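You operate a simulated robot arm through the tools that you are given. There is no shell and no other tool.

The job below is to be done with a simulated robot arm. You get a single attempt, and the scene is never put back.

Task
Wash the blue lens in the bath for 2 min.
Fine: basket down, lid on; wait till the display says DONE; leave it in.

Only the result counts: the job must be done as asked and must still hold three seconds after the hand-in. Knocking over, shifting, dropping, spilling or breaking anything else fails it. A push-on lid holds only when it is set on centred and level and pressed home; a screw cap is set on level and turned clockwise until tight.

Robot
A 7-joint arm with a two-finger parallel gripper, fixed in place. Base frame: the origin is on the floor under the middle of its stand, x ahead of it, y to its left, z up; the work surface is at about z = 0.86. Lengths are in m, angles in degrees, forces in N, time in s.
With the tool pointing down near the work surface it reaches from about 0.3 to 0.7 m from the base axis. Its first joint turns from -66.0 to 66.0 degrees. Payload 1.57 kg.
The TCP is the grasp point between the finger pads, 0.03 m short of the fingertips. In the tool frame z runs along the fingers and y along their closing line. Largest opening 0.11 m; finger width 0.024, thickness 0.012; the body of the gripper, 0.048 by 0.112 m, starts 0.078 m behind the TCP.
Orientation is told as [roll, pitch, yaw] about the base's x, y, z axes, in that order, counted from this pose: with the fingers straight down and closing along the base's y, the tool's x points along the base's -x, its y along +y and its z along -z.

Tools
- The arm moves only by the tool servo_tool. Its argument "increments" is a list of rows, each a list of 7 numbers: the shift along the tool's x, y, z in m, then the turn, a rotation vector about the tool's x, y, z in rad, then the gripper command, from -1 (shut) to 1 (fully open), values between in proportion. In form: [[dx, dy, dz, rx, ry, rz, jaw], ...]. A call has 1 to 20 rows; each row is the pose to reach, as a shift and turn from the pose commanded when the call began, along the tool's axes at that moment. A row lasts 0.2 s, in which the tool goes at most 0.05 m and 8.6 degrees; a call with a longer step from one row to the next is refused whole, and so is a gripper value outside its range. Where a pose cannot be reached the arm comes as near as it can. A force on the tool above 40 N (or 10 N above the force at the start of the call, whichever is more), or a blocked arm, ends the call early, and 0.2 s more pass. The fingers move at their own pace (about 0.108 m/s each) and stop on an object; they squeeze with about 43 N. The grip force told is the motor's: it shows also when the fingers shut on nothing. Time passes only in rows, and 0.2 s behind the last, so rows that repeat a pose let the fingers close. It gives the time, the measured TCP pose, the force on the tool (base axes), the opening and the grip force at its end, in the units of the frame above (readings bear some noise), with the torque about the TCP (base axes, N m) and any sound that the robot's microphone picked up.
- Cameras (640 x 400 px; columns grow to the right, rows downward): "scene" is fixed at [0.1883, -0.4088, 1.3988]; the picture's right is [0.65, -0.76, 0.00], its down [-0.52, -0.44, -0.73] and it looks along [0.56, 0.48, -0.68] (base axes); focal length 322 px, centre (320, 200). "wrist" rides on the gripper at [0.07, 0.016, -0.141] in the tool frame; the picture's right is [-0.23, 0.97, 0.00], its down [-0.86, -0.20, -0.48] and it looks along [-0.47, -0.11, 0.88] (tool axes); focal length 222 px, centre (320, 200). There is no depth. A picture from a camera that has moved, and an enlarged one, comes with that camera's place and axes in the base frame and with its lens. The place of the scene camera against the robot may be out by one fixed shift of up to 0.025 m in any direction.
- get_image(camera): a new picture of that camera. No time passes.
- inspect(camera, box): a new picture of the part [left, top, right, bottom] of that camera's present view, enlarged. No time passes.
- close_job(): hands the job in; it is judged then, once.

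Places have to be worked out from the pictures, the camera data and where the tool is seen. Open the gripper and draw the arm clear of the work before you hand the job in, unless the task says otherwise.

The tools are called by a JSON object that holds its "fn" and its "kwargs". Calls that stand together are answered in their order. servo_tool: Moves the arm, as the interface text tells. Its arguments: {"type":"object","properties":{"increments":{"type":"array","items":{"type":"array","items":{"type":"number"}}}},"required":["increments"]} The other tools are called the same way: get_image (camera) takes a picture; inspect (camera, box) takes an enlarged picture of a part of a camera's view; close_job () hands the job in.

At the start:

```text
t: 0.0
tcp_pos: [0.3399, 0.0172, 1.1531]
tcp_rot: [0.0, -0.1, -0.1]
ft_force: [-0.5, -0.5, -0.6]
wrist_torque: [0.01, 0.01, 0.0]
finger_gap: 0.1102
grasp_force: 0.0
```

scene: 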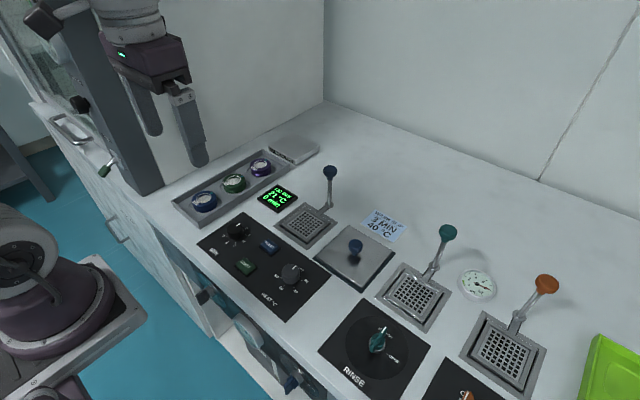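
wrist: 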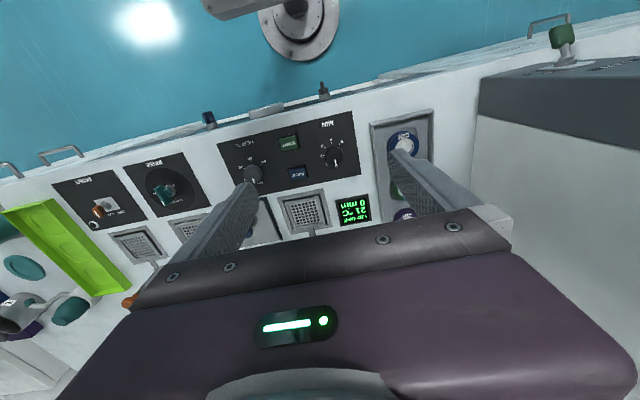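

I'll begin by looking closely at the scene: the tray with three lenses, the display, the basket, the lid and the control panel.

{"fn": "inspect", "kwargs": {"camera": "scene", "box": [160, 130, 340, 240]}}

{"fn": "inspect", "kwargs": {"camera": "scene", "box": [190, 200, 340, 325]}}

{"fn": "inspect", "kwargs": {"camera": "scene", "box": [260, 160, 420, 300]}}

{"fn": "inspect", "kwargs": {"camera": "scene", "box": [300, 220, 640, 400]}}

{"fn": "inspect", "kwargs": {"camera": "wrist", "box": [200, 90, 480, 260]}}

```text
3.56 times, centred on (250, 185) of scene
camera zoom: at [0.1883, -0.4088, 1.3988], right [0.65, -0.76, 0.0], down [-0.52, -0.44, -0.73], along [0.56, 0.48, -0.68], focal length 1145 px, centre (569, 253)
```

zoom: 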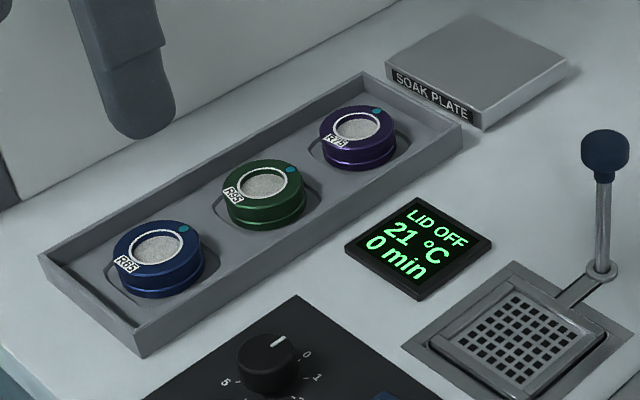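

```text
3.20 times, centred on (265, 262) of scene
camera zoom: at [0.1883, -0.4088, 1.3988], right [0.65, -0.76, 0.0], down [-0.52, -0.44, -0.73], along [0.56, 0.48, -0.68], focal length 1030 px, centre (496, 0)
```

zoom: 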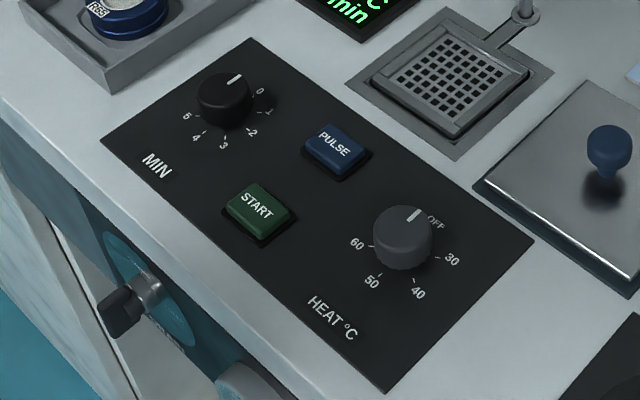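

```text
2.86 times, centred on (340, 230) of scene
camera zoom: at [0.1883, -0.4088, 1.3988], right [0.65, -0.76, 0.0], down [-0.52, -0.44, -0.73], along [0.56, 0.48, -0.68], focal length 920 px, centre (263, 114)
```

zoom: 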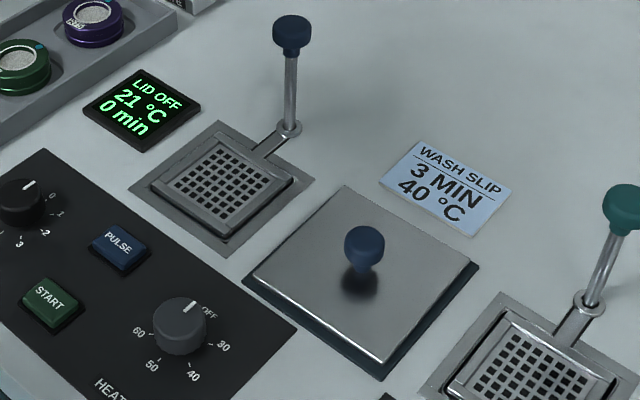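

```text
1.88 times, centred on (470, 310) of scene
camera zoom: at [0.1883, -0.4088, 1.3988], right [0.65, -0.76, 0.0], down [-0.52, -0.44, -0.73], along [0.56, 0.48, -0.68], focal length 606 px, centre (38, -7)
```

zoom: 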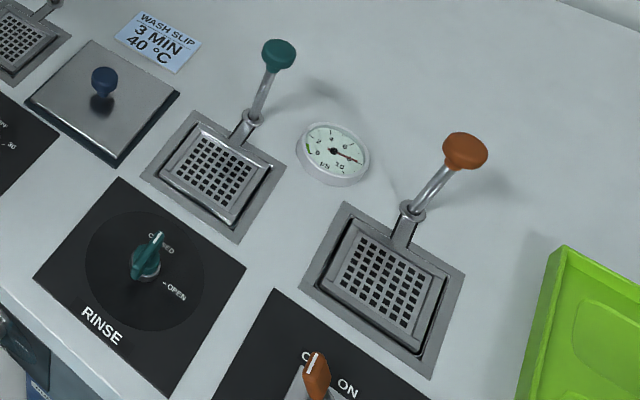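

```text
2.29 times, centred on (340, 175) of wrist
camera zoom: at [0.2696, 0.0326, 1.2937], right [0.23, 0.97, 0.0], down [0.86, -0.2, 0.48], along [0.47, -0.11, -0.88], focal length 508 px, centre (274, 257)
```

zoom: 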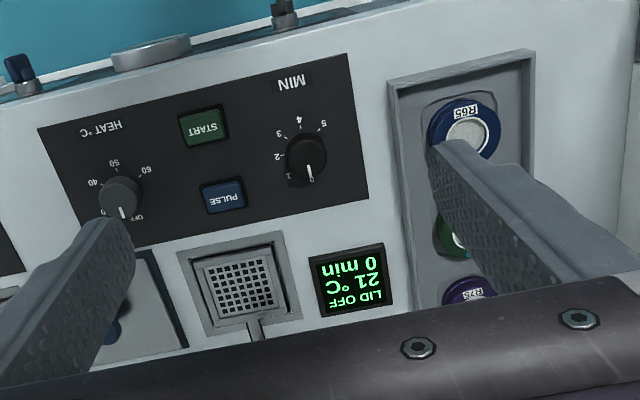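

The scene camera puts the blue lens (label R65) near (0.41, 0.155), the bath basket near (0.525, -0.06) and the lid near (0.53, -0.20). I'll move above the blue lens with the wrist camera to get more exact places.

{"fn": "servo_tool", "kwargs": {"increments": [[-0.012, 0.024, 0.017, 0, 0, 0, 1], [-0.024, 0.048, 0.034, 0, 0, 0, 1], [-0.036, 0.072, 0.05, 0, 0, 0, 1], [-0.048, 0.096, 0.067, 0, 0, 0, 1], [-0.06, 0.12, 0.084, 0, 0, 0, 1], [-0.068, 0.139, 0.1, 0, 0, 0, 1]]}}

{"fn": "get_image", "kwargs": {"camera": "wrist"}}

{"fn": "get_image", "kwargs": {"camera": "scene"}}

```text
t: 1.4
tcp_pos: [0.4078, 0.1572, 1.0524]
tcp_rot: [-0.1, 0.0, 0.0]
ft_force: [0.0, -0.9, -0.5]
wrist_torque: [0.03, 0.0, 0.04]
finger_gap: 0.11
grasp_force: 0.1
```

```text
taken
camera wrist: at [0.3377, 0.1734, 1.1938], right [0.23, 0.97, 0.0], down [0.85, -0.2, 0.48], along [0.47, -0.11, -0.88], focal length 222 px, centre (320, 200)
```

wrist: 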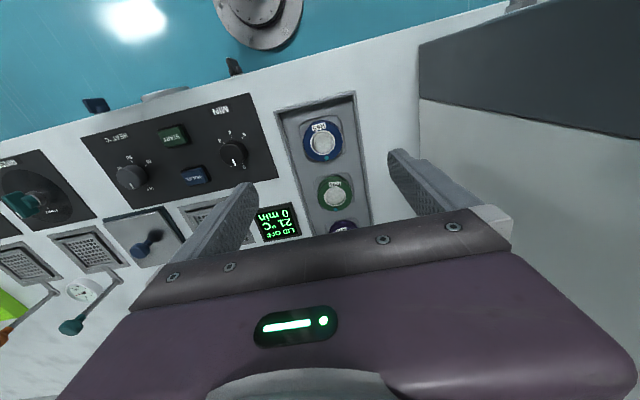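

```text
taken
```

scene: 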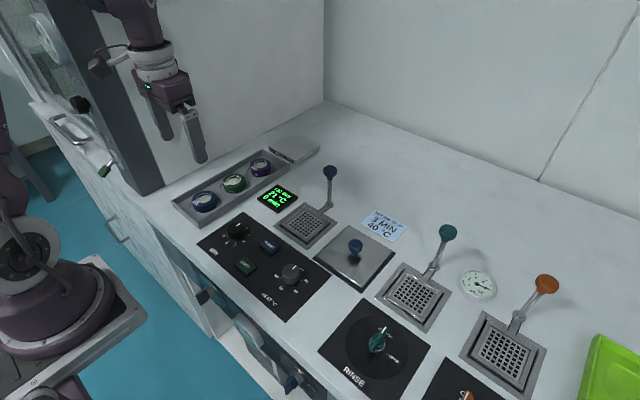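

The arm is above the tray and the wrist view now covers the tray, panel and display. I'll enlarge these areas to measure them.

{"fn": "inspect", "kwargs": {"camera": "wrist", "box": [250, 80, 410, 240]}}

{"fn": "inspect", "kwargs": {"camera": "wrist", "box": [80, 80, 300, 280]}}

```text
2.50 times, centred on (330, 160) of wrist
camera zoom: at [0.3377, 0.1734, 1.1938], right [0.23, 0.97, 0.0], down [0.85, -0.2, 0.48], along [0.47, -0.11, -0.88], focal length 555 px, centre (295, 300)
```

zoom: 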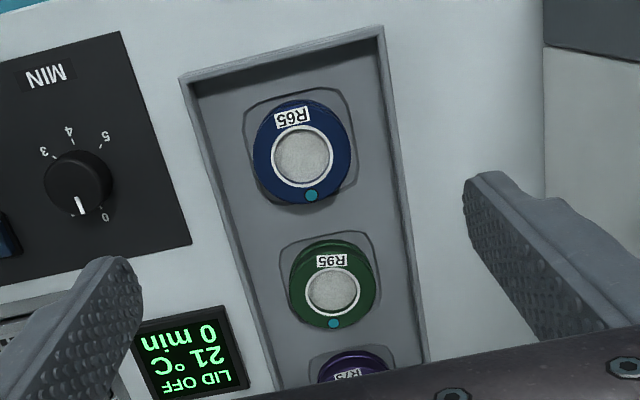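

```text
2.00 times, centred on (190, 180) of wrist
camera zoom: at [0.3377, 0.1734, 1.1938], right [0.23, 0.97, 0.0], down [0.85, -0.2, 0.48], along [0.47, -0.11, -0.88], focal length 444 px, centre (580, 240)
```

zoom: 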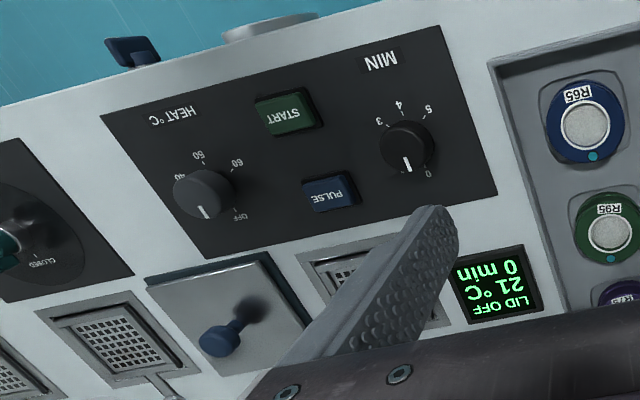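

The tray and the lens measure well here. I'll now go over the bath to study the basket, its handle, the rim and the lid from above before touching anything.

{"fn": "servo_tool", "kwargs": {"increments": [[-0.015, -0.036, -0.005, 0, 0, 0, 1], [-0.03, -0.072, -0.01, 0, 0, 0, 1], [-0.045, -0.108, -0.01, 0, 0, 0, 1], [-0.06, -0.144, -0.01, 0, 0, 0, 1], [-0.075, -0.18, -0.01, 0, 0, 0, 1], [-0.09, -0.217, -0.01, 0, 0, 0, 1]]}}

{"fn": "get_image", "kwargs": {"camera": "wrist"}}

{"fn": "inspect", "kwargs": {"camera": "wrist", "box": [220, 100, 420, 225]}}

```text
t: 2.8
tcp_pos: [0.4992, -0.0624, 1.0615]
tcp_rot: [-0.1, 0.1, 0.0]
ft_force: [-0.7, -0.1, 0.3]
wrist_torque: [0.01, 0.01, -0.03]
finger_gap: 0.11
grasp_force: 0.1
```

```text
taken
camera wrist: at [0.4289, -0.0466, 1.2034], right [0.23, 0.97, 0.0], down [0.86, -0.2, 0.48], along [0.47, -0.11, -0.88], focal length 222 px, centre (320, 200)
```

wrist: 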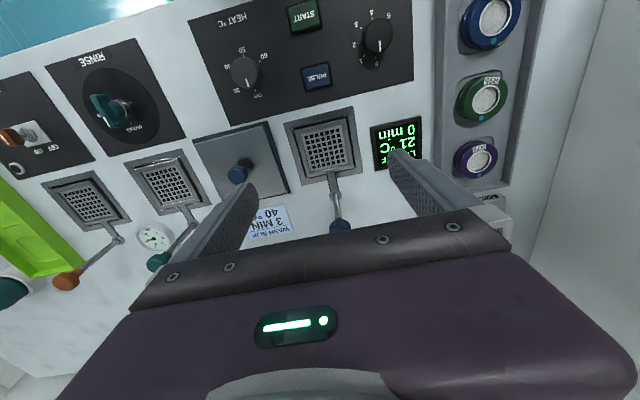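

```text
3.20 times, centred on (320, 162) of wrist
camera zoom: at [0.4289, -0.0466, 1.2034], right [0.23, 0.97, 0.0], down [0.86, -0.2, 0.48], along [0.47, -0.11, -0.88], focal length 711 px, centre (320, 320)
```

zoom: 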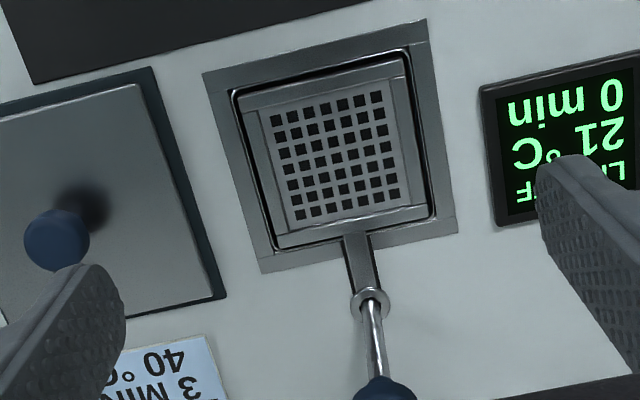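

The rim measures about 0.104 m square, centred near (0.526, -0.061), with the handle post on the far side. I'll enlarge the basket and lens from the scene camera to judge their heights.

{"fn": "inspect", "kwargs": {"camera": "scene", "box": [270, 160, 350, 260]}}

{"fn": "inspect", "kwargs": {"camera": "scene", "box": [165, 145, 295, 230]}}

{"fn": "inspect", "kwargs": {"camera": "wrist", "box": [220, 0, 420, 125]}}

{"fn": "inspect", "kwargs": {"camera": "wrist", "box": [420, 0, 560, 200]}}

{"fn": "inspect", "kwargs": {"camera": "scene", "box": [180, 270, 330, 400]}}

```text
4.00 times, centred on (310, 210) of scene
camera zoom: at [0.1883, -0.4088, 1.3987], right [0.65, -0.76, 0.0], down [-0.52, -0.44, -0.73], along [0.56, 0.48, -0.68], focal length 1288 px, centre (360, 160)
```

zoom: 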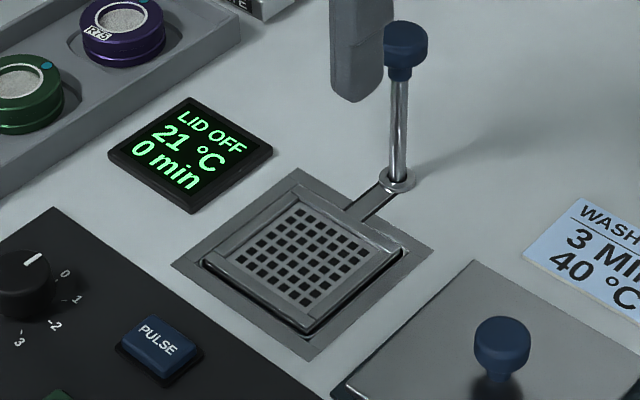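

```text
4.71 times, centred on (230, 188) of scene
camera zoom: at [0.1883, -0.4088, 1.3987], right [0.65, -0.76, 0.0], down [-0.52, -0.44, -0.73], along [0.56, 0.48, -0.68], focal length 1515 px, centre (744, 259)
```

zoom: 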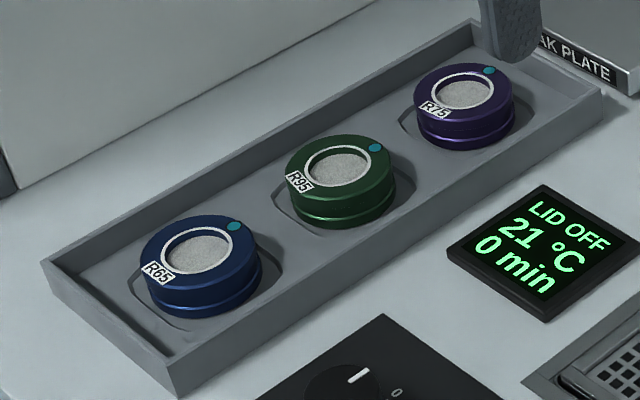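

```text
3.20 times, centred on (320, 62) of wrist
camera zoom: at [0.4289, -0.0466, 1.2034], right [0.23, 0.97, 0.0], down [0.86, -0.2, 0.48], along [0.47, -0.11, -0.88], focal length 711 px, centre (320, 640)
```

zoom: 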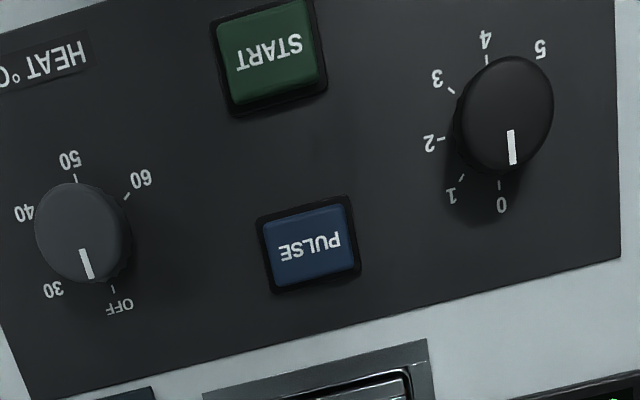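

```text
2.00 times, centred on (490, 100) of wrist
camera zoom: at [0.4289, -0.0466, 1.2034], right [0.23, 0.97, 0.0], down [0.86, -0.2, 0.48], along [0.47, -0.11, -0.88], focal length 444 px, centre (-20, 400)
```

zoom: 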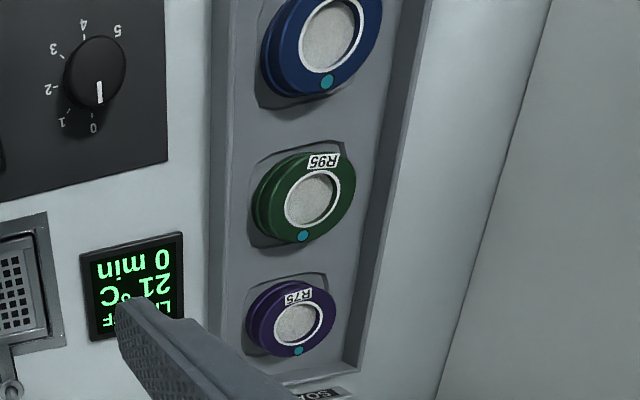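

```text
3.08 times, centred on (255, 335) of scene
camera zoom: at [0.1883, -0.4088, 1.3987], right [0.65, -0.76, 0.0], down [-0.52, -0.44, -0.73], along [0.56, 0.48, -0.68], focal length 991 px, centre (520, -215)
```

zoom: 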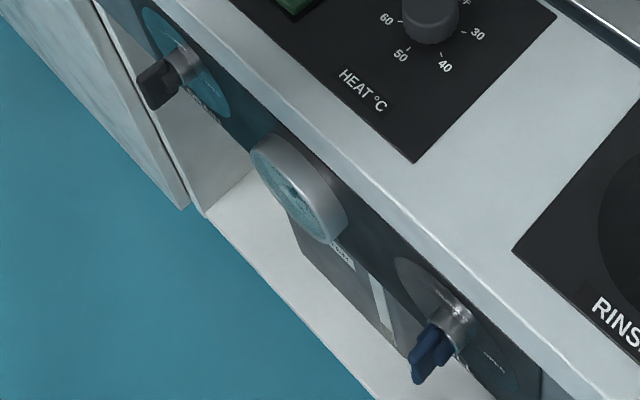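

The MIN dial is centred near (0.402, 0.030), with 0 toward +x and 45° per minute clockwise, so 2 min is 90°. START is near (0.363, -0.051), and the blue lens top is near (0.4146, 0.159, 0.883). I'll lower over the bath to look at the basket's depth and walls.

{"fn": "servo_tool", "kwargs": {"increments": [[0.005, 0, 0.03, 0, 0, 0, 1], [0.01, 0, 0.06, 0, 0, 0, 1], [0.01, 0, 0.09, 0, 0, 0, 1]]}}

{"fn": "get_image", "kwargs": {"camera": "wrist"}}

{"fn": "inspect", "kwargs": {"camera": "wrist", "box": [240, 100, 400, 200]}}

{"fn": "inspect", "kwargs": {"camera": "wrist", "box": [100, 60, 260, 260]}}

```text
t: 3.6
tcp_pos: [0.4862, -0.061, 0.9696]
tcp_rot: [0.0, -0.1, 0.0]
ft_force: [-0.7, 0.1, 0.2]
wrist_torque: [0.0, 0.02, 0.03]
finger_gap: 0.1099
grasp_force: 0.1
```

```text
taken
camera wrist: at [0.4161, -0.0453, 1.1111], right [0.23, 0.97, 0.0], down [0.86, -0.2, 0.48], along [0.47, -0.11, -0.88], focal length 222 px, centre (320, 200)
```

wrist: 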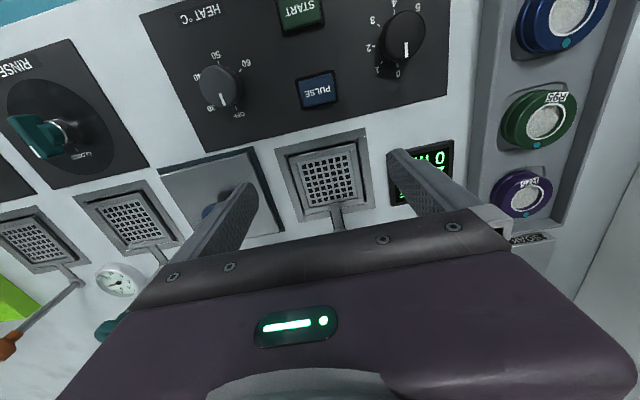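

```text
4.00 times, centred on (320, 150) of wrist
camera zoom: at [0.4161, -0.0453, 1.1111], right [0.23, 0.97, 0.0], down [0.86, -0.2, 0.48], along [0.47, -0.11, -0.88], focal length 888 px, centre (320, 400)
```

zoom: 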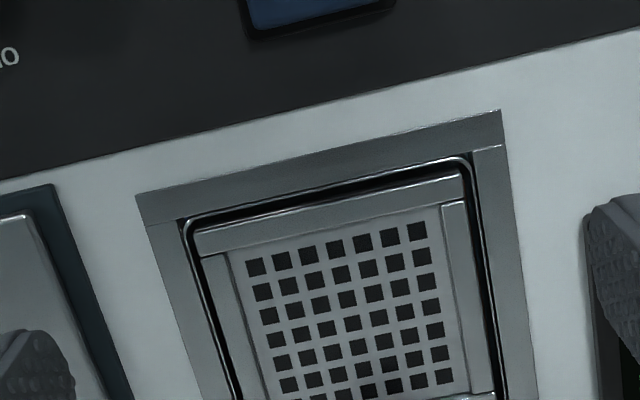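

```text
2.00 times, centred on (180, 160) of wrist
camera zoom: at [0.4161, -0.0453, 1.1111], right [0.23, 0.97, 0.0], down [0.86, -0.2, 0.48], along [0.47, -0.11, -0.88], focal length 444 px, centre (600, 280)
```

zoom: 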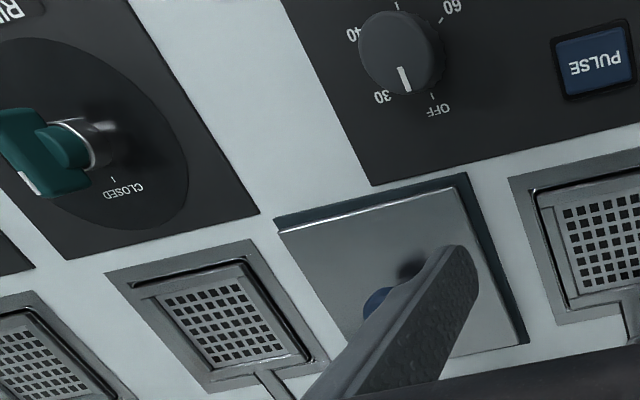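

The basket's inside is about 0.065 m square, with low bars round the edge. I'll take a much tighter enlargement from the scene camera to judge wall height and see the lens and lid profiles.

{"fn": "inspect", "kwargs": {"camera": "scene", "box": [280, 195, 336, 250]}}

{"fn": "inspect", "kwargs": {"camera": "scene", "box": [185, 180, 235, 220]}}

{"fn": "inspect", "kwargs": {"camera": "scene", "box": [310, 220, 400, 295]}}

{"fn": "inspect", "kwargs": {"camera": "scene", "box": [310, 155, 350, 220]}}

```text
7.27 times, centred on (308, 222) of scene
camera zoom: at [0.1883, -0.4088, 1.3987], right [0.65, -0.76, 0.0], down [-0.52, -0.44, -0.73], along [0.56, 0.48, -0.68], focal length 2342 px, centre (407, 36)
```

zoom: 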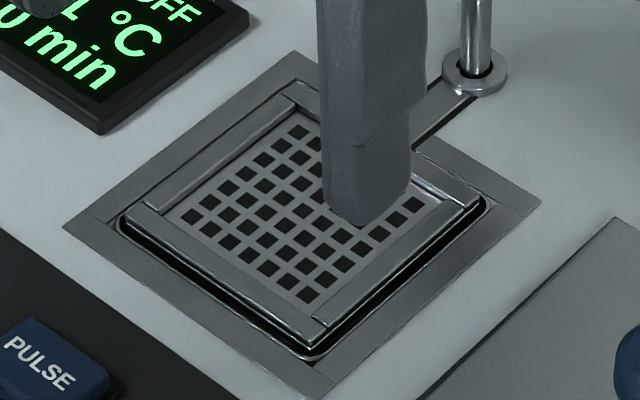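

```text
10.00 times, centred on (210, 200) of scene
camera zoom: at [0.1883, -0.4088, 1.3987], right [0.65, -0.76, 0.0], down [-0.52, -0.44, -0.73], along [0.56, 0.48, -0.68], focal length 3220 px, centre (1420, 200)
```

zoom: 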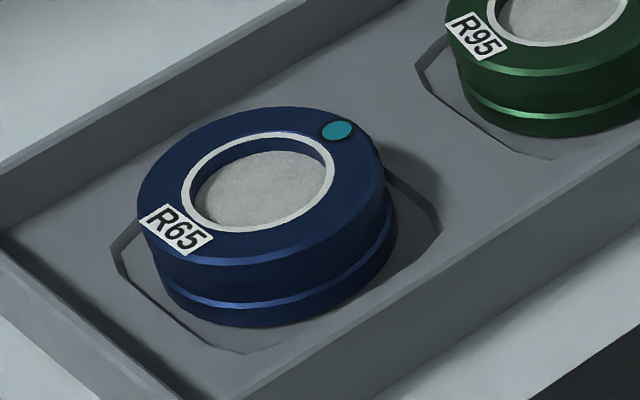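

```text
5.33 times, centred on (355, 258) of scene
camera zoom: at [0.1883, -0.4088, 1.3987], right [0.65, -0.76, 0.0], down [-0.52, -0.44, -0.73], along [0.56, 0.48, -0.68], focal length 1717 px, centre (133, -107)
```

zoom: 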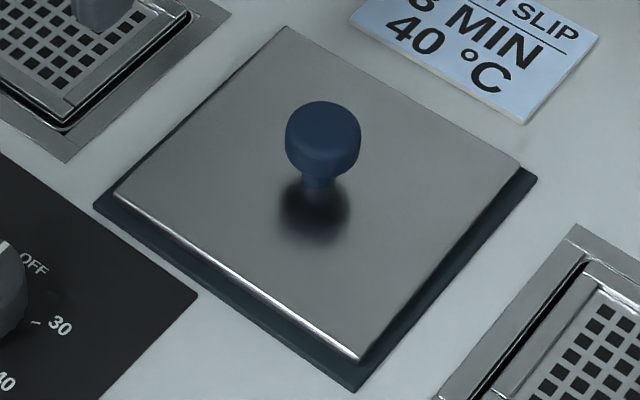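

```text
6.15 times, centred on (330, 188) of scene
camera zoom: at [0.1883, -0.4088, 1.3987], right [0.65, -0.76, 0.0], down [-0.52, -0.44, -0.73], along [0.56, 0.48, -0.68], focal length 1981 px, centre (258, 277)
```

zoom: 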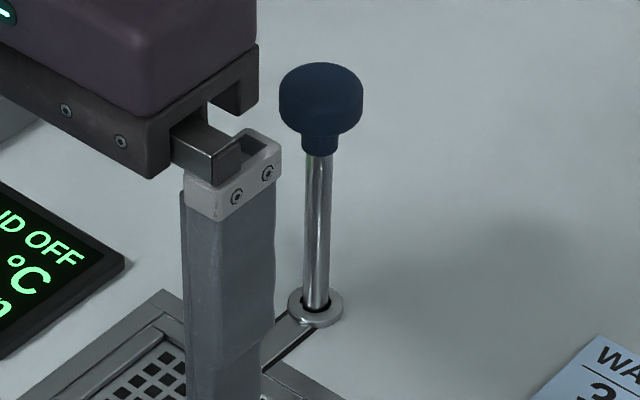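

The lens is about 0.056 m across and 0.023 m tall, the basket is a shallow grid, and the handle rod slides through a ring in the counter. The lid plate is about 0.112 m with a dark pad under it. I'll go above the blue lens with the jaws part-closed to about 0.066 m, to check alignment before going down.

{"fn": "servo_tool", "kwargs": {"increments": [[0.012, 0.036, 0, 0, 0, 0, 0.2], [0.024, 0.073, 0, 0, 0, 0, 0.2], [0.036, 0.11, 0, 0, 0, 0, 0.2], [0.048, 0.147, 0, 0, 0, 0, 0.2], [0.06, 0.184, 0, 0, 0, 0, 0.2], [0.0716, 0.2203, 0.01, 0, 0, 0, 0.2], [0.0716, 0.2203, 0.03, 0, 0, 0, 0.2]]}}

{"fn": "get_image", "kwargs": {"camera": "wrist"}}

{"fn": "inspect", "kwargs": {"camera": "wrist", "box": [220, 100, 420, 250]}}

{"fn": "inspect", "kwargs": {"camera": "scene", "box": [160, 130, 280, 230]}}

```text
t: 5.2
tcp_pos: [0.4163, 0.16, 0.9422]
tcp_rot: [0.0, 0.1, -0.1]
ft_force: [-0.6, -0.6, 0.0]
wrist_torque: [0.0, -0.02, 0.03]
finger_gap: 0.0662
grasp_force: 0.1
```

```text
taken
camera wrist: at [0.3469, 0.1758, 1.083], right [0.23, 0.97, 0.0], down [0.85, -0.2, 0.48], along [0.47, -0.11, -0.88], focal length 222 px, centre (320, 200)
```

wrist: 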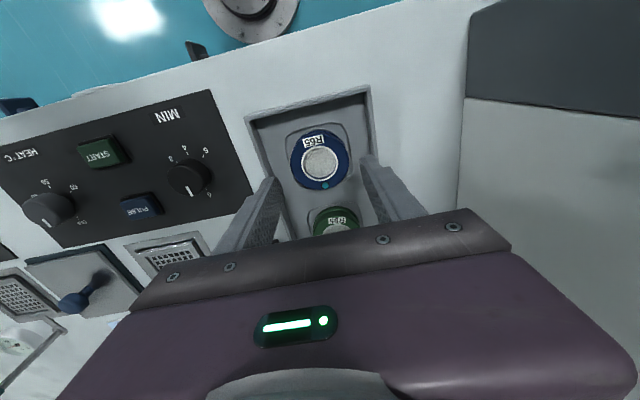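

```text
2.67 times, centred on (320, 175) of wrist
camera zoom: at [0.3469, 0.1758, 1.083], right [0.23, 0.97, 0.0], down [0.85, -0.2, 0.48], along [0.47, -0.11, -0.88], focal length 592 px, centre (320, 267)
```

zoom: 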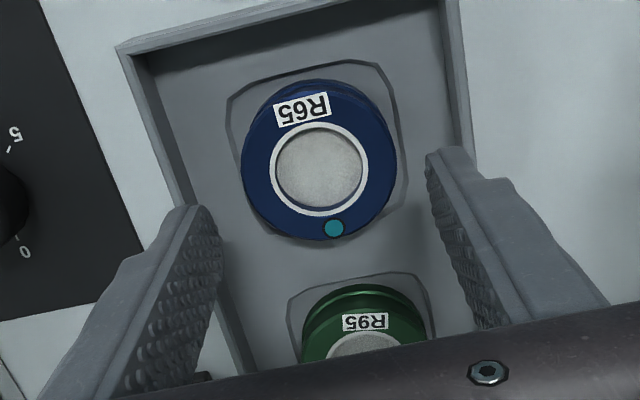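

```text
4.00 times, centred on (220, 180) of scene
camera zoom: at [0.1883, -0.4088, 1.3988], right [0.65, -0.76, 0.0], down [-0.52, -0.44, -0.73], along [0.56, 0.48, -0.68], focal length 1288 px, centre (720, 280)
```

zoom: 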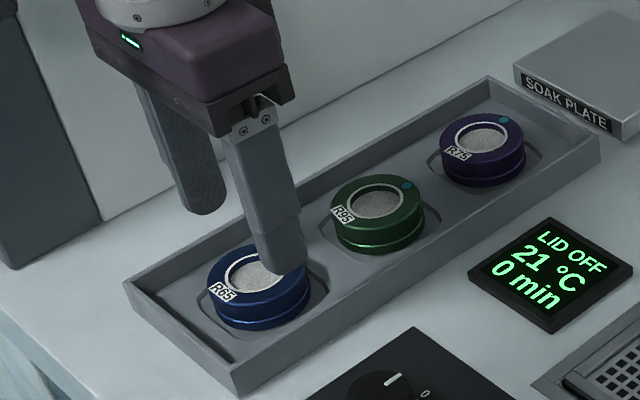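

The lens centre works out at (0.414, 0.160), right between the fingers, with about 5 mm clearance each side to the lens and the tray walls. I'll descend until the tips are roughly 12 mm below the lens top and close.

{"fn": "servo_tool", "kwargs": {"increments": [[0.002, 0, 0.01, 0, 0, 0, 0.2], [0.002, 0, 0.02, 0, 0, 0, 0.2], [0.002, 0, 0.03, 0, 0, 0, 0.2], [0.002, 0, 0.04, 0, 0, 0, 0.2], [0.002, 0, 0.04, 0, 0, 0, 0.2]]}}

{"fn": "inspect", "kwargs": {"camera": "wrist", "box": [220, 100, 420, 250]}}

{"fn": "inspect", "kwargs": {"camera": "scene", "box": [160, 130, 280, 230]}}

```text
t: 6.4
tcp_pos: [0.4146, 0.16, 0.9021]
tcp_rot: [0.0, 0.1, 0.0]
ft_force: [0.1, 0.6, -0.9]
wrist_torque: [-0.01, 0.0, 0.0]
finger_gap: 0.0659
grasp_force: 0.0
```

```text
2.67 times, centred on (320, 175) of wrist
camera zoom: at [0.3441, 0.1748, 1.0436], right [0.23, 0.97, 0.0], down [0.86, -0.2, 0.48], along [0.47, -0.11, -0.88], focal length 592 px, centre (320, 267)
```

zoom: 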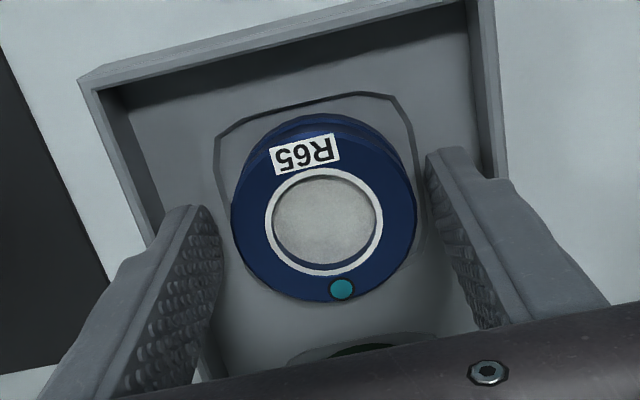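

```text
4.00 times, centred on (220, 180) of scene
camera zoom: at [0.1883, -0.4088, 1.3988], right [0.65, -0.76, 0.0], down [-0.52, -0.44, -0.73], along [0.56, 0.48, -0.68], focal length 1288 px, centre (720, 280)
```

zoom: 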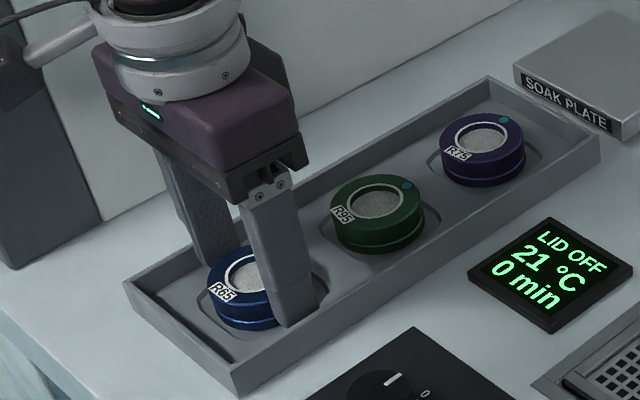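

The fingers straddle the lens cleanly with no contact force. I'll close on it.

{"fn": "servo_tool", "kwargs": {"increments": [[0, 0, 0, 0, 0, 0, -0.3], [0, 0, 0, 0, 0, 0, -0.3], [0, 0, 0, 0, 0, 0, -0.3]]}}

{"fn": "inspect", "kwargs": {"camera": "wrist", "box": [220, 100, 420, 250]}}

```text
t: 7.2
tcp_pos: [0.4136, 0.1589, 0.9031]
tcp_rot: [0.1, 0.0, -0.1]
ft_force: [-0.6, -0.3, -0.4]
wrist_torque: [0.0, -0.02, 0.02]
finger_gap: 0.0534
grasp_force: 42.7
```

```text
2.67 times, centred on (320, 175) of wrist
camera zoom: at [0.3441, 0.1748, 1.0437], right [0.23, 0.97, 0.0], down [0.86, -0.2, 0.48], along [0.47, -0.11, -0.88], focal length 592 px, centre (320, 267)
```

zoom: 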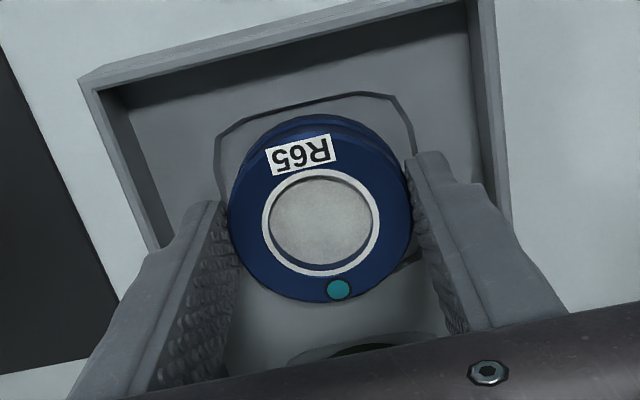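

The lens is held (gap 0.0534, 43 N). I'll lift straight up and check the hold.

{"fn": "servo_tool", "kwargs": {"increments": [[0, 0, -0.01, 0, 0, 0, -0.3], [0, 0, -0.03, 0, 0, 0, -0.3], [0, 0, -0.05, 0, 0, 0, -0.3], [0, 0, -0.08, 0, 0, 0, -0.3]]}}

{"fn": "get_image", "kwargs": {"camera": "wrist"}}

{"fn": "inspect", "kwargs": {"camera": "scene", "box": [120, 100, 300, 230]}}

```text
t: 8.2
tcp_pos: [0.4133, 0.1587, 0.9847]
tcp_rot: [0.1, 0.0, 0.0]
ft_force: [0.2, 0.3, -0.3]
wrist_torque: [0.03, -0.01, -0.01]
finger_gap: 0.0533
grasp_force: 43.2
```

```text
taken
camera wrist: at [0.3436, 0.1738, 1.1249], right [0.23, 0.97, 0.0], down [0.86, -0.2, 0.48], along [0.47, -0.11, -0.88], focal length 222 px, centre (320, 200)
```

wrist: 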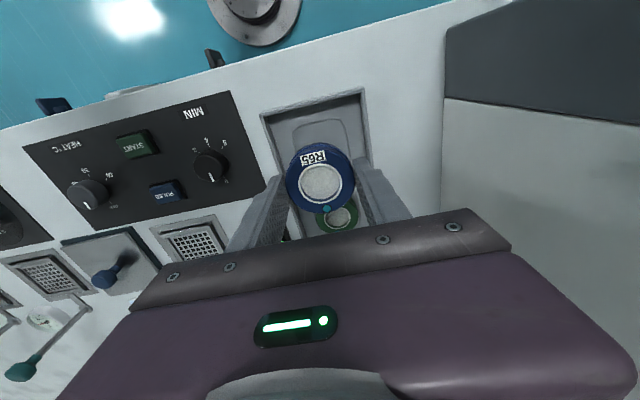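

```text
3.08 times, centred on (210, 165) of scene
camera zoom: at [0.1883, -0.4088, 1.3987], right [0.65, -0.76, 0.0], down [-0.52, -0.44, -0.73], along [0.56, 0.48, -0.68], focal length 991 px, centre (658, 308)
```

zoom: 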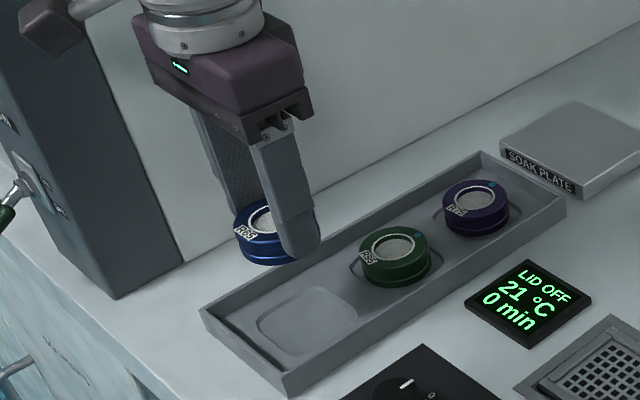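

The lens came up cleanly and the other two are undisturbed. I'll carry it over to the basket centre at about (0.5265, -0.0605), keeping height.

{"fn": "servo_tool", "kwargs": {"increments": [[-0.014, -0.027, 0, 0, 0, 0, -0.3], [-0.03, -0.058, 0, 0, 0, 0, -0.3], [-0.046, -0.089, 0, 0, 0, 0, -0.3], [-0.062, -0.12, 0, 0, 0, 0, -0.3], [-0.078, -0.151, 0, 0, 0, 0, -0.3], [-0.094, -0.182, 0, 0, 0, 0, -0.3], [-0.106, -0.205, 0, 0, 0, 0, -0.3], [-0.1132, -0.2192, 0, 0, 0, 0, -0.3], [-0.1132, -0.2192, 0, 0, 0, 0, -0.3]]}}

{"fn": "get_image", "kwargs": {"camera": "wrist"}}

{"fn": "inspect", "kwargs": {"camera": "scene", "box": [250, 140, 370, 260]}}

```text
t: 10.2
tcp_pos: [0.5248, -0.0598, 0.9802]
tcp_rot: [0.1, 0.0, 0.0]
ft_force: [0.2, -0.2, -1.4]
wrist_torque: [0.01, 0.04, 0.03]
finger_gap: 0.0534
grasp_force: 43.3
```

```text
taken
camera wrist: at [0.4562, -0.0444, 1.123], right [0.23, 0.97, 0.0], down [0.86, -0.2, 0.48], along [0.47, -0.11, -0.88], focal length 222 px, centre (320, 200)
```

wrist: 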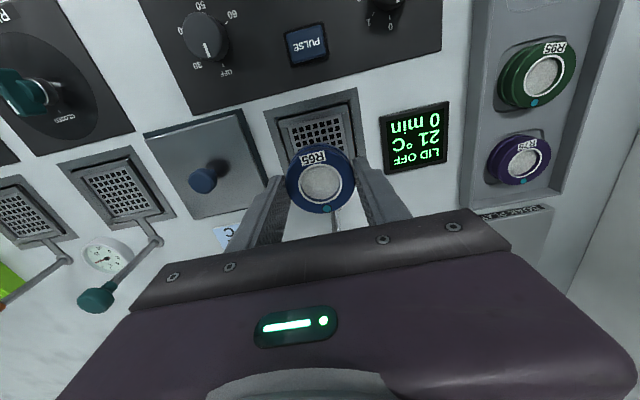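

```text
3.33 times, centred on (310, 200) of scene
camera zoom: at [0.1883, -0.4088, 1.3987], right [0.65, -0.76, 0.0], down [-0.52, -0.44, -0.73], along [0.56, 0.48, -0.68], focal length 1073 px, centre (353, 200)
```

zoom: 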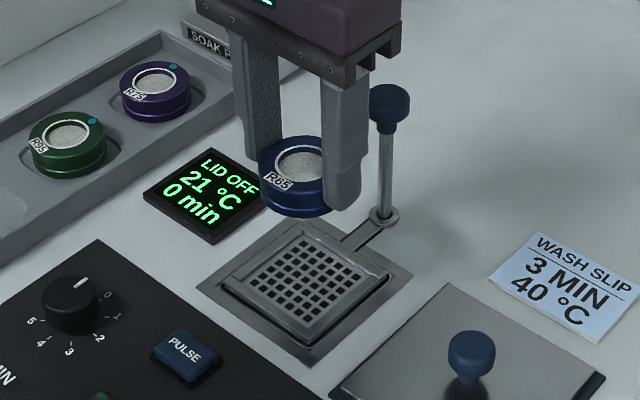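

The lens hangs centred above the basket. I'll descend to just above the grid and look again.

{"fn": "servo_tool", "kwargs": {"increments": [[0, 0, 0.015, 0, 0, 0, -0.3], [0, 0, 0.03, 0, 0, 0, -0.3], [0, 0, 0.045, 0, 0, 0, -0.3], [0, 0, 0.06, 0, 0, 0, -0.3], [0, 0, 0.07, 0, 0, 0, -0.3], [0, 0, 0.07, 0, 0, 0, -0.3]]}}

{"fn": "inspect", "kwargs": {"camera": "wrist", "box": [220, 100, 420, 250]}}

{"fn": "inspect", "kwargs": {"camera": "scene", "box": [270, 180, 350, 250]}}

```text
t: 11.6
tcp_pos: [0.5279, -0.0596, 0.9129]
tcp_rot: [-0.1, 0.0, 0.0]
ft_force: [0.5, 0.5, 0.2]
wrist_torque: [-0.02, 0.0, -0.01]
finger_gap: 0.0535
grasp_force: 42.5
```

```text
2.67 times, centred on (320, 175) of wrist
camera zoom: at [0.4574, -0.044, 1.0534], right [0.23, 0.97, 0.0], down [0.86, -0.2, 0.48], along [0.47, -0.11, -0.88], focal length 592 px, centre (320, 267)
```

zoom: 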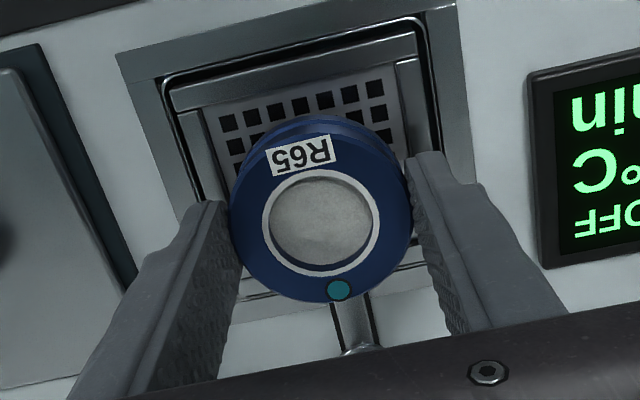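

```text
5.71 times, centred on (310, 215) of scene
camera zoom: at [0.1883, -0.4088, 1.3987], right [0.65, -0.76, 0.0], down [-0.52, -0.44, -0.73], along [0.56, 0.48, -0.68], focal length 1840 px, centre (377, 114)
```

zoom: 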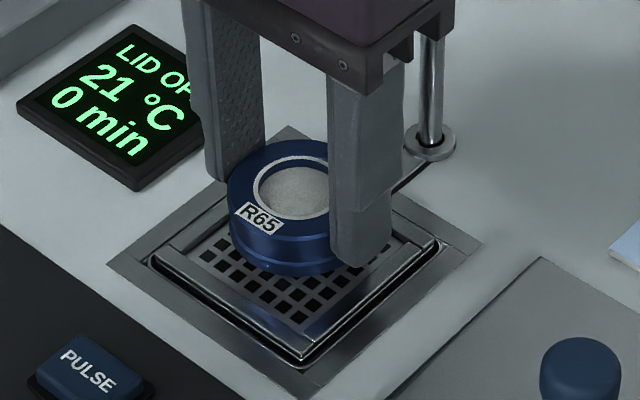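

The lens bottom is about 10 mm above the grid and centred inside the bars. I'll creep down and watch the force.

{"fn": "servo_tool", "kwargs": {"increments": [[0, 0, 0.004, 0, 0, 0, -0.3], [0, 0, 0.008, 0, 0, 0, -0.3], [0, 0, 0.008, 0, 0, 0, -0.3]]}}

{"fn": "inspect", "kwargs": {"camera": "scene", "box": [270, 180, 350, 250]}}

{"fn": "inspect", "kwargs": {"camera": "wrist", "box": [220, 100, 420, 250]}}

```text
t: 12.4
tcp_pos: [0.5274, -0.06, 0.9036]
tcp_rot: [0.1, 0.0, 0.1]
ft_force: [0.0, 0.1, -0.4]
wrist_torque: [-0.02, 0.0, -0.04]
finger_gap: 0.0531
grasp_force: 42.7
```

```text
5.71 times, centred on (310, 215) of scene
camera zoom: at [0.1883, -0.4088, 1.3987], right [0.65, -0.76, 0.0], down [-0.52, -0.44, -0.73], along [0.56, 0.48, -0.68], focal length 1840 px, centre (377, 114)
```

zoom: 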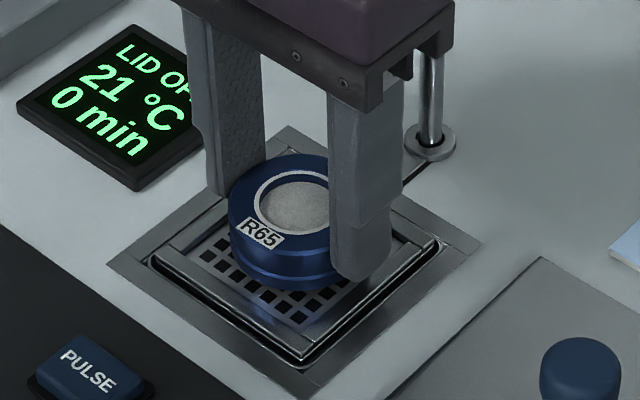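

```text
2.67 times, centred on (320, 175) of wrist
camera zoom: at [0.4575, -0.0439, 1.0454], right [0.23, 0.97, 0.0], down [0.86, -0.2, 0.48], along [0.47, -0.11, -0.88], focal length 592 px, centre (320, 267)
```

zoom: 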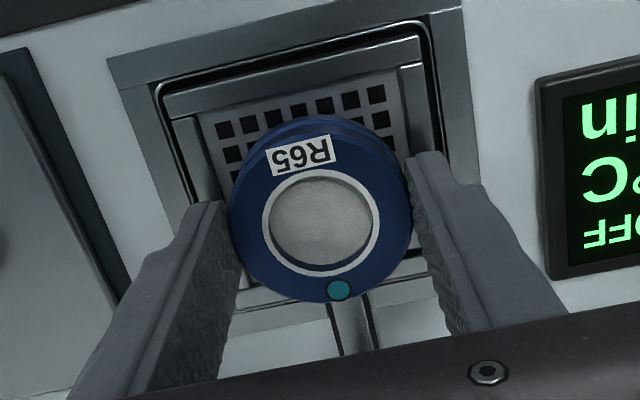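

No contact yet; the lens bottom seems to be 2–4 mm above the grid. I'll creep down a few more millimetres.

{"fn": "servo_tool", "kwargs": {"increments": [[0, 0, 0.001, 0, 0, 0, -0.3], [0, 0, 0.002, 0, 0, 0, -0.3], [0, 0, 0.003, 0, 0, 0, -0.3], [0, 0, 0.003, 0, 0, 0, -0.3]]}}

{"fn": "inspect", "kwargs": {"camera": "scene", "box": [270, 180, 350, 250]}}

```text
t: 13.4
tcp_pos: [0.5266, -0.0604, 0.8999]
tcp_rot: [0.0, 0.1, 0.0]
ft_force: [-0.2, -0.6, 0.0]
wrist_torque: [-0.01, 0.02, 0.05]
finger_gap: 0.0536
grasp_force: 42.7
```

```text
5.71 times, centred on (310, 215) of scene
camera zoom: at [0.1883, -0.4088, 1.3987], right [0.65, -0.76, 0.0], down [-0.52, -0.44, -0.73], along [0.56, 0.48, -0.68], focal length 1840 px, centre (377, 114)
```

zoom: 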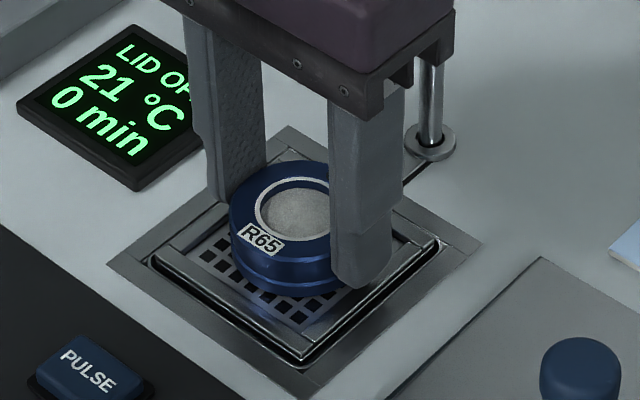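

Still no contact force at TCP z 0.900. I'll go down in single millimetres until the grid takes the load.

{"fn": "servo_tool", "kwargs": {"increments": [[0, 0, 0.001, 0, 0, 0, -0.3], [0, 0, 0.002, 0, 0, 0, -0.3], [0, 0, 0.002, 0, 0, 0, -0.3]]}}

{"fn": "servo_tool", "kwargs": {"increments": [[0, 0, 0.001, 0, 0, 0, -0.3], [0, 0, 0.002, 0, 0, 0, -0.3], [0, 0, 0.002, 0, 0, 0, -0.3]]}}

{"fn": "inspect", "kwargs": {"camera": "scene", "box": [270, 180, 350, 250]}}

```text
t: 14.2
tcp_pos: [0.5272, -0.0597, 0.8991]
tcp_rot: [0.0, 0.0, -0.1]
ft_force: [-0.3, 0.0, 0.7]
wrist_torque: [0.06, -0.02, 0.0]
finger_gap: 0.0536
grasp_force: 43.6
```

```text
t: 15.0
tcp_pos: [0.5273, -0.06, 0.8984]
tcp_rot: [0.0, -0.1, -0.1]
ft_force: [0.7, -1.4, 1.6]
wrist_torque: [-0.06, 0.01, -0.02]
finger_gap: 0.0531
grasp_force: 42.8
```

```text
5.71 times, centred on (310, 215) of scene
camera zoom: at [0.1883, -0.4088, 1.3988], right [0.65, -0.76, 0.0], down [-0.52, -0.44, -0.73], along [0.56, 0.48, -0.68], focal length 1840 px, centre (377, 114)
```

zoom: 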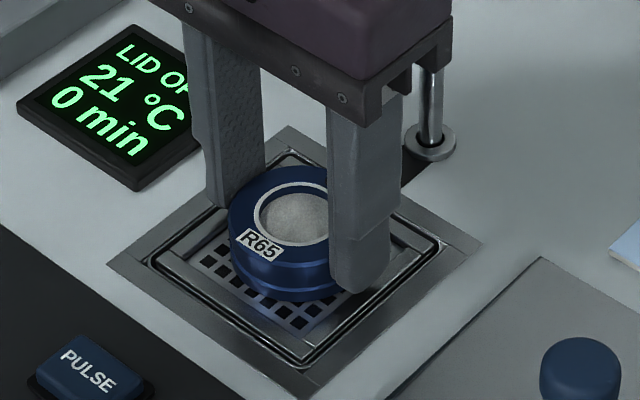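

The grid has taken the lens, and the basket even began to sink slightly under 1.6 N. I'll open the fingers to release the lens and see whether the basket stays put.

{"fn": "servo_tool", "kwargs": {"increments": [[0, 0, 0, 0, 0, 0, 0.1], [0, 0, 0, 0, 0, 0, 0.25], [0, 0, 0, 0, 0, 0, 0.25]]}}

{"fn": "inspect", "kwargs": {"camera": "scene", "box": [270, 160, 350, 250]}}

{"fn": "inspect", "kwargs": {"camera": "wrist", "box": [220, 100, 420, 250]}}

```text
t: 15.8
tcp_pos: [0.5276, -0.0595, 0.8971]
tcp_rot: [-0.1, 0.0, 0.1]
ft_force: [1.6, -0.4, 0.5]
wrist_torque: [0.02, -0.01, -0.01]
finger_gap: 0.0688
grasp_force: 0.1
```

```text
4.44 times, centred on (310, 205) of scene
camera zoom: at [0.1883, -0.4088, 1.3988], right [0.65, -0.76, 0.0], down [-0.52, -0.44, -0.73], along [0.56, 0.48, -0.68], focal length 1431 px, centre (364, 178)
```

zoom: 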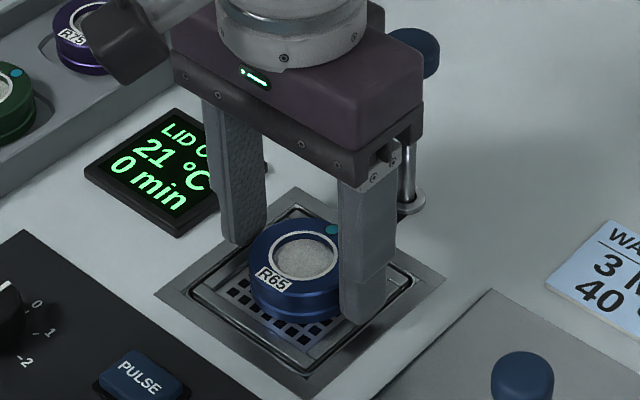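

```text
2.67 times, centred on (320, 175) of wrist
camera zoom: at [0.4572, -0.0437, 1.039], right [0.23, 0.97, 0.0], down [0.86, -0.2, 0.48], along [0.47, -0.11, -0.88], focal length 592 px, centre (320, 267)
```

zoom: 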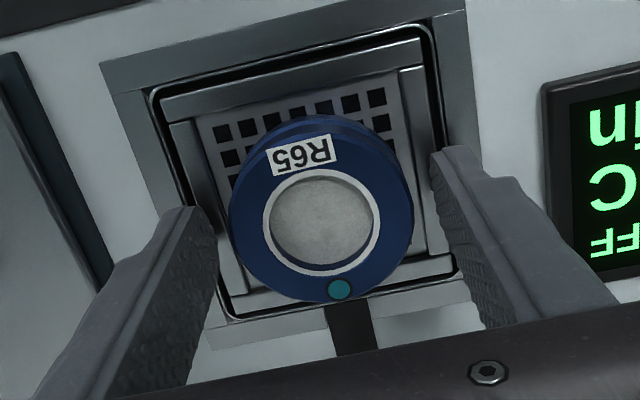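

The lens is released and sits flat in the basket. I'll lift straight up and then look at the lens and the handle.

{"fn": "servo_tool", "kwargs": {"increments": [[0, 0, -0.01, 0, 0, 0, 0.3], [0, 0, -0.03, 0, 0, 0, 0.3], [0, 0, -0.06, 0, 0, 0, 0.3], [0, 0, -0.09, 0, 0, 0, 0.3], [0, 0, -0.12, 0, 0, 0, 0.3]]}}

{"fn": "get_image", "kwargs": {"camera": "wrist"}}

{"fn": "inspect", "kwargs": {"camera": "scene", "box": [270, 150, 350, 250]}}

```text
t: 17.0
tcp_pos: [0.5259, -0.06, 1.0156]
tcp_rot: [0.0, 0.0, 0.0]
ft_force: [-0.4, 0.0, 0.3]
wrist_torque: [-0.01, 0.02, -0.03]
finger_gap: 0.0712
grasp_force: 0.0
```

```text
taken
camera wrist: at [0.4554, -0.0444, 1.1571], right [0.23, 0.97, 0.0], down [0.86, -0.2, 0.48], along [0.47, -0.11, -0.88], focal length 222 px, centre (320, 200)
```

wrist: 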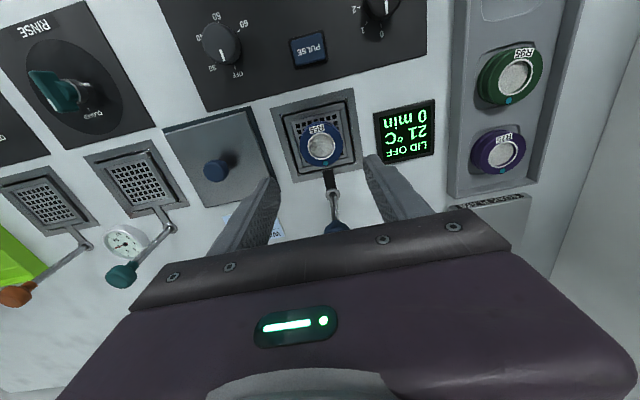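

```text
4.00 times, centred on (310, 200) of scene
camera zoom: at [0.1883, -0.4088, 1.3988], right [0.65, -0.76, 0.0], down [-0.52, -0.44, -0.73], along [0.56, 0.48, -0.68], focal length 1288 px, centre (360, 200)
```

zoom: 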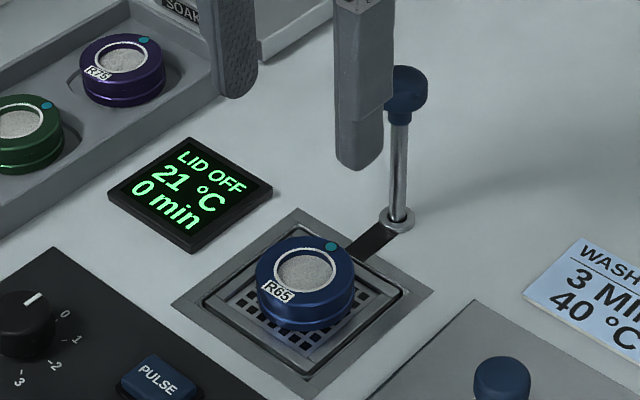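

The lens sits well inside the basket and the handle arm has dropped slightly into its slot. I'll move over the handle knob, estimated at (0.606, -0.060) with its top at about z 0.955, and look from there.

{"fn": "servo_tool", "kwargs": {"increments": [[-0.02, 0, 0, 0, 0, 0, 0.3], [-0.045, 0, 0, 0, 0, 0, 0.3], [-0.07, 0, 0, 0, 0, 0, 0.3], [-0.08, 0, 0, 0, 0, 0, 0.3]]}}

{"fn": "get_image", "kwargs": {"camera": "wrist"}}

{"fn": "inspect", "kwargs": {"camera": "wrist", "box": [220, 100, 420, 250]}}

{"fn": "inspect", "kwargs": {"camera": "scene", "box": [270, 100, 390, 250]}}

```text
t: 18.0
tcp_pos: [0.6081, -0.0582, 1.0166]
tcp_rot: [0.0, 0.0, 0.0]
ft_force: [0.3, -0.5, 0.1]
wrist_torque: [0.0, 0.02, 0.0]
finger_gap: 0.0717
grasp_force: 0.2
```

```text
taken
camera wrist: at [0.5379, -0.0427, 1.1583], right [0.23, 0.97, 0.0], down [0.85, -0.2, 0.48], along [0.47, -0.11, -0.88], focal length 222 px, centre (320, 200)
```

wrist: 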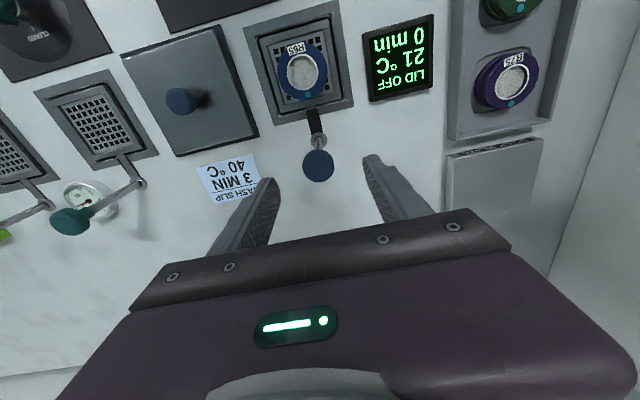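

```text
2.67 times, centred on (320, 175) of wrist
camera zoom: at [0.5379, -0.0427, 1.1583], right [0.23, 0.97, 0.0], down [0.85, -0.2, 0.48], along [0.47, -0.11, -0.88], focal length 592 px, centre (320, 267)
```

zoom: 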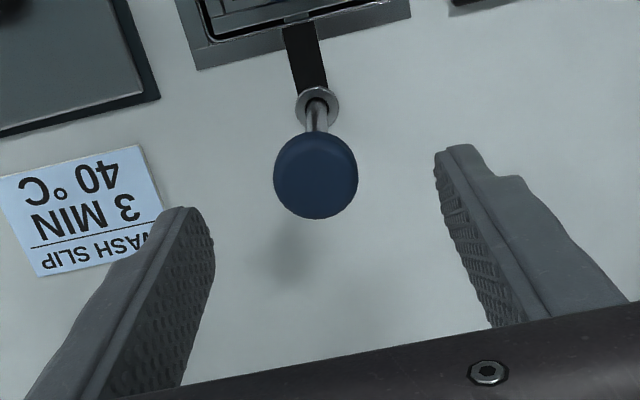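

```text
2.67 times, centred on (330, 175) of scene
camera zoom: at [0.1883, -0.4088, 1.3987], right [0.65, -0.76, 0.0], down [-0.52, -0.44, -0.73], along [0.56, 0.48, -0.68], focal length 858 px, centre (293, 267)
```

zoom: 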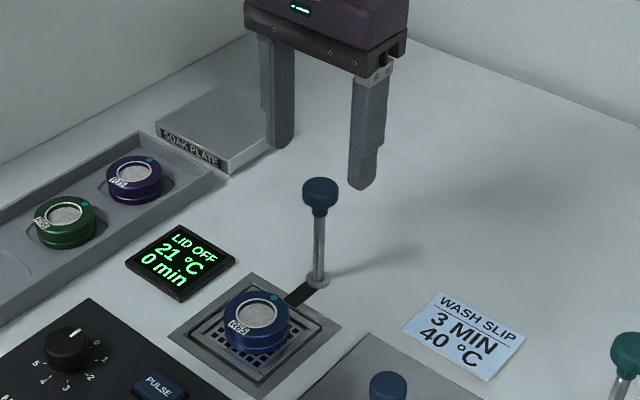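

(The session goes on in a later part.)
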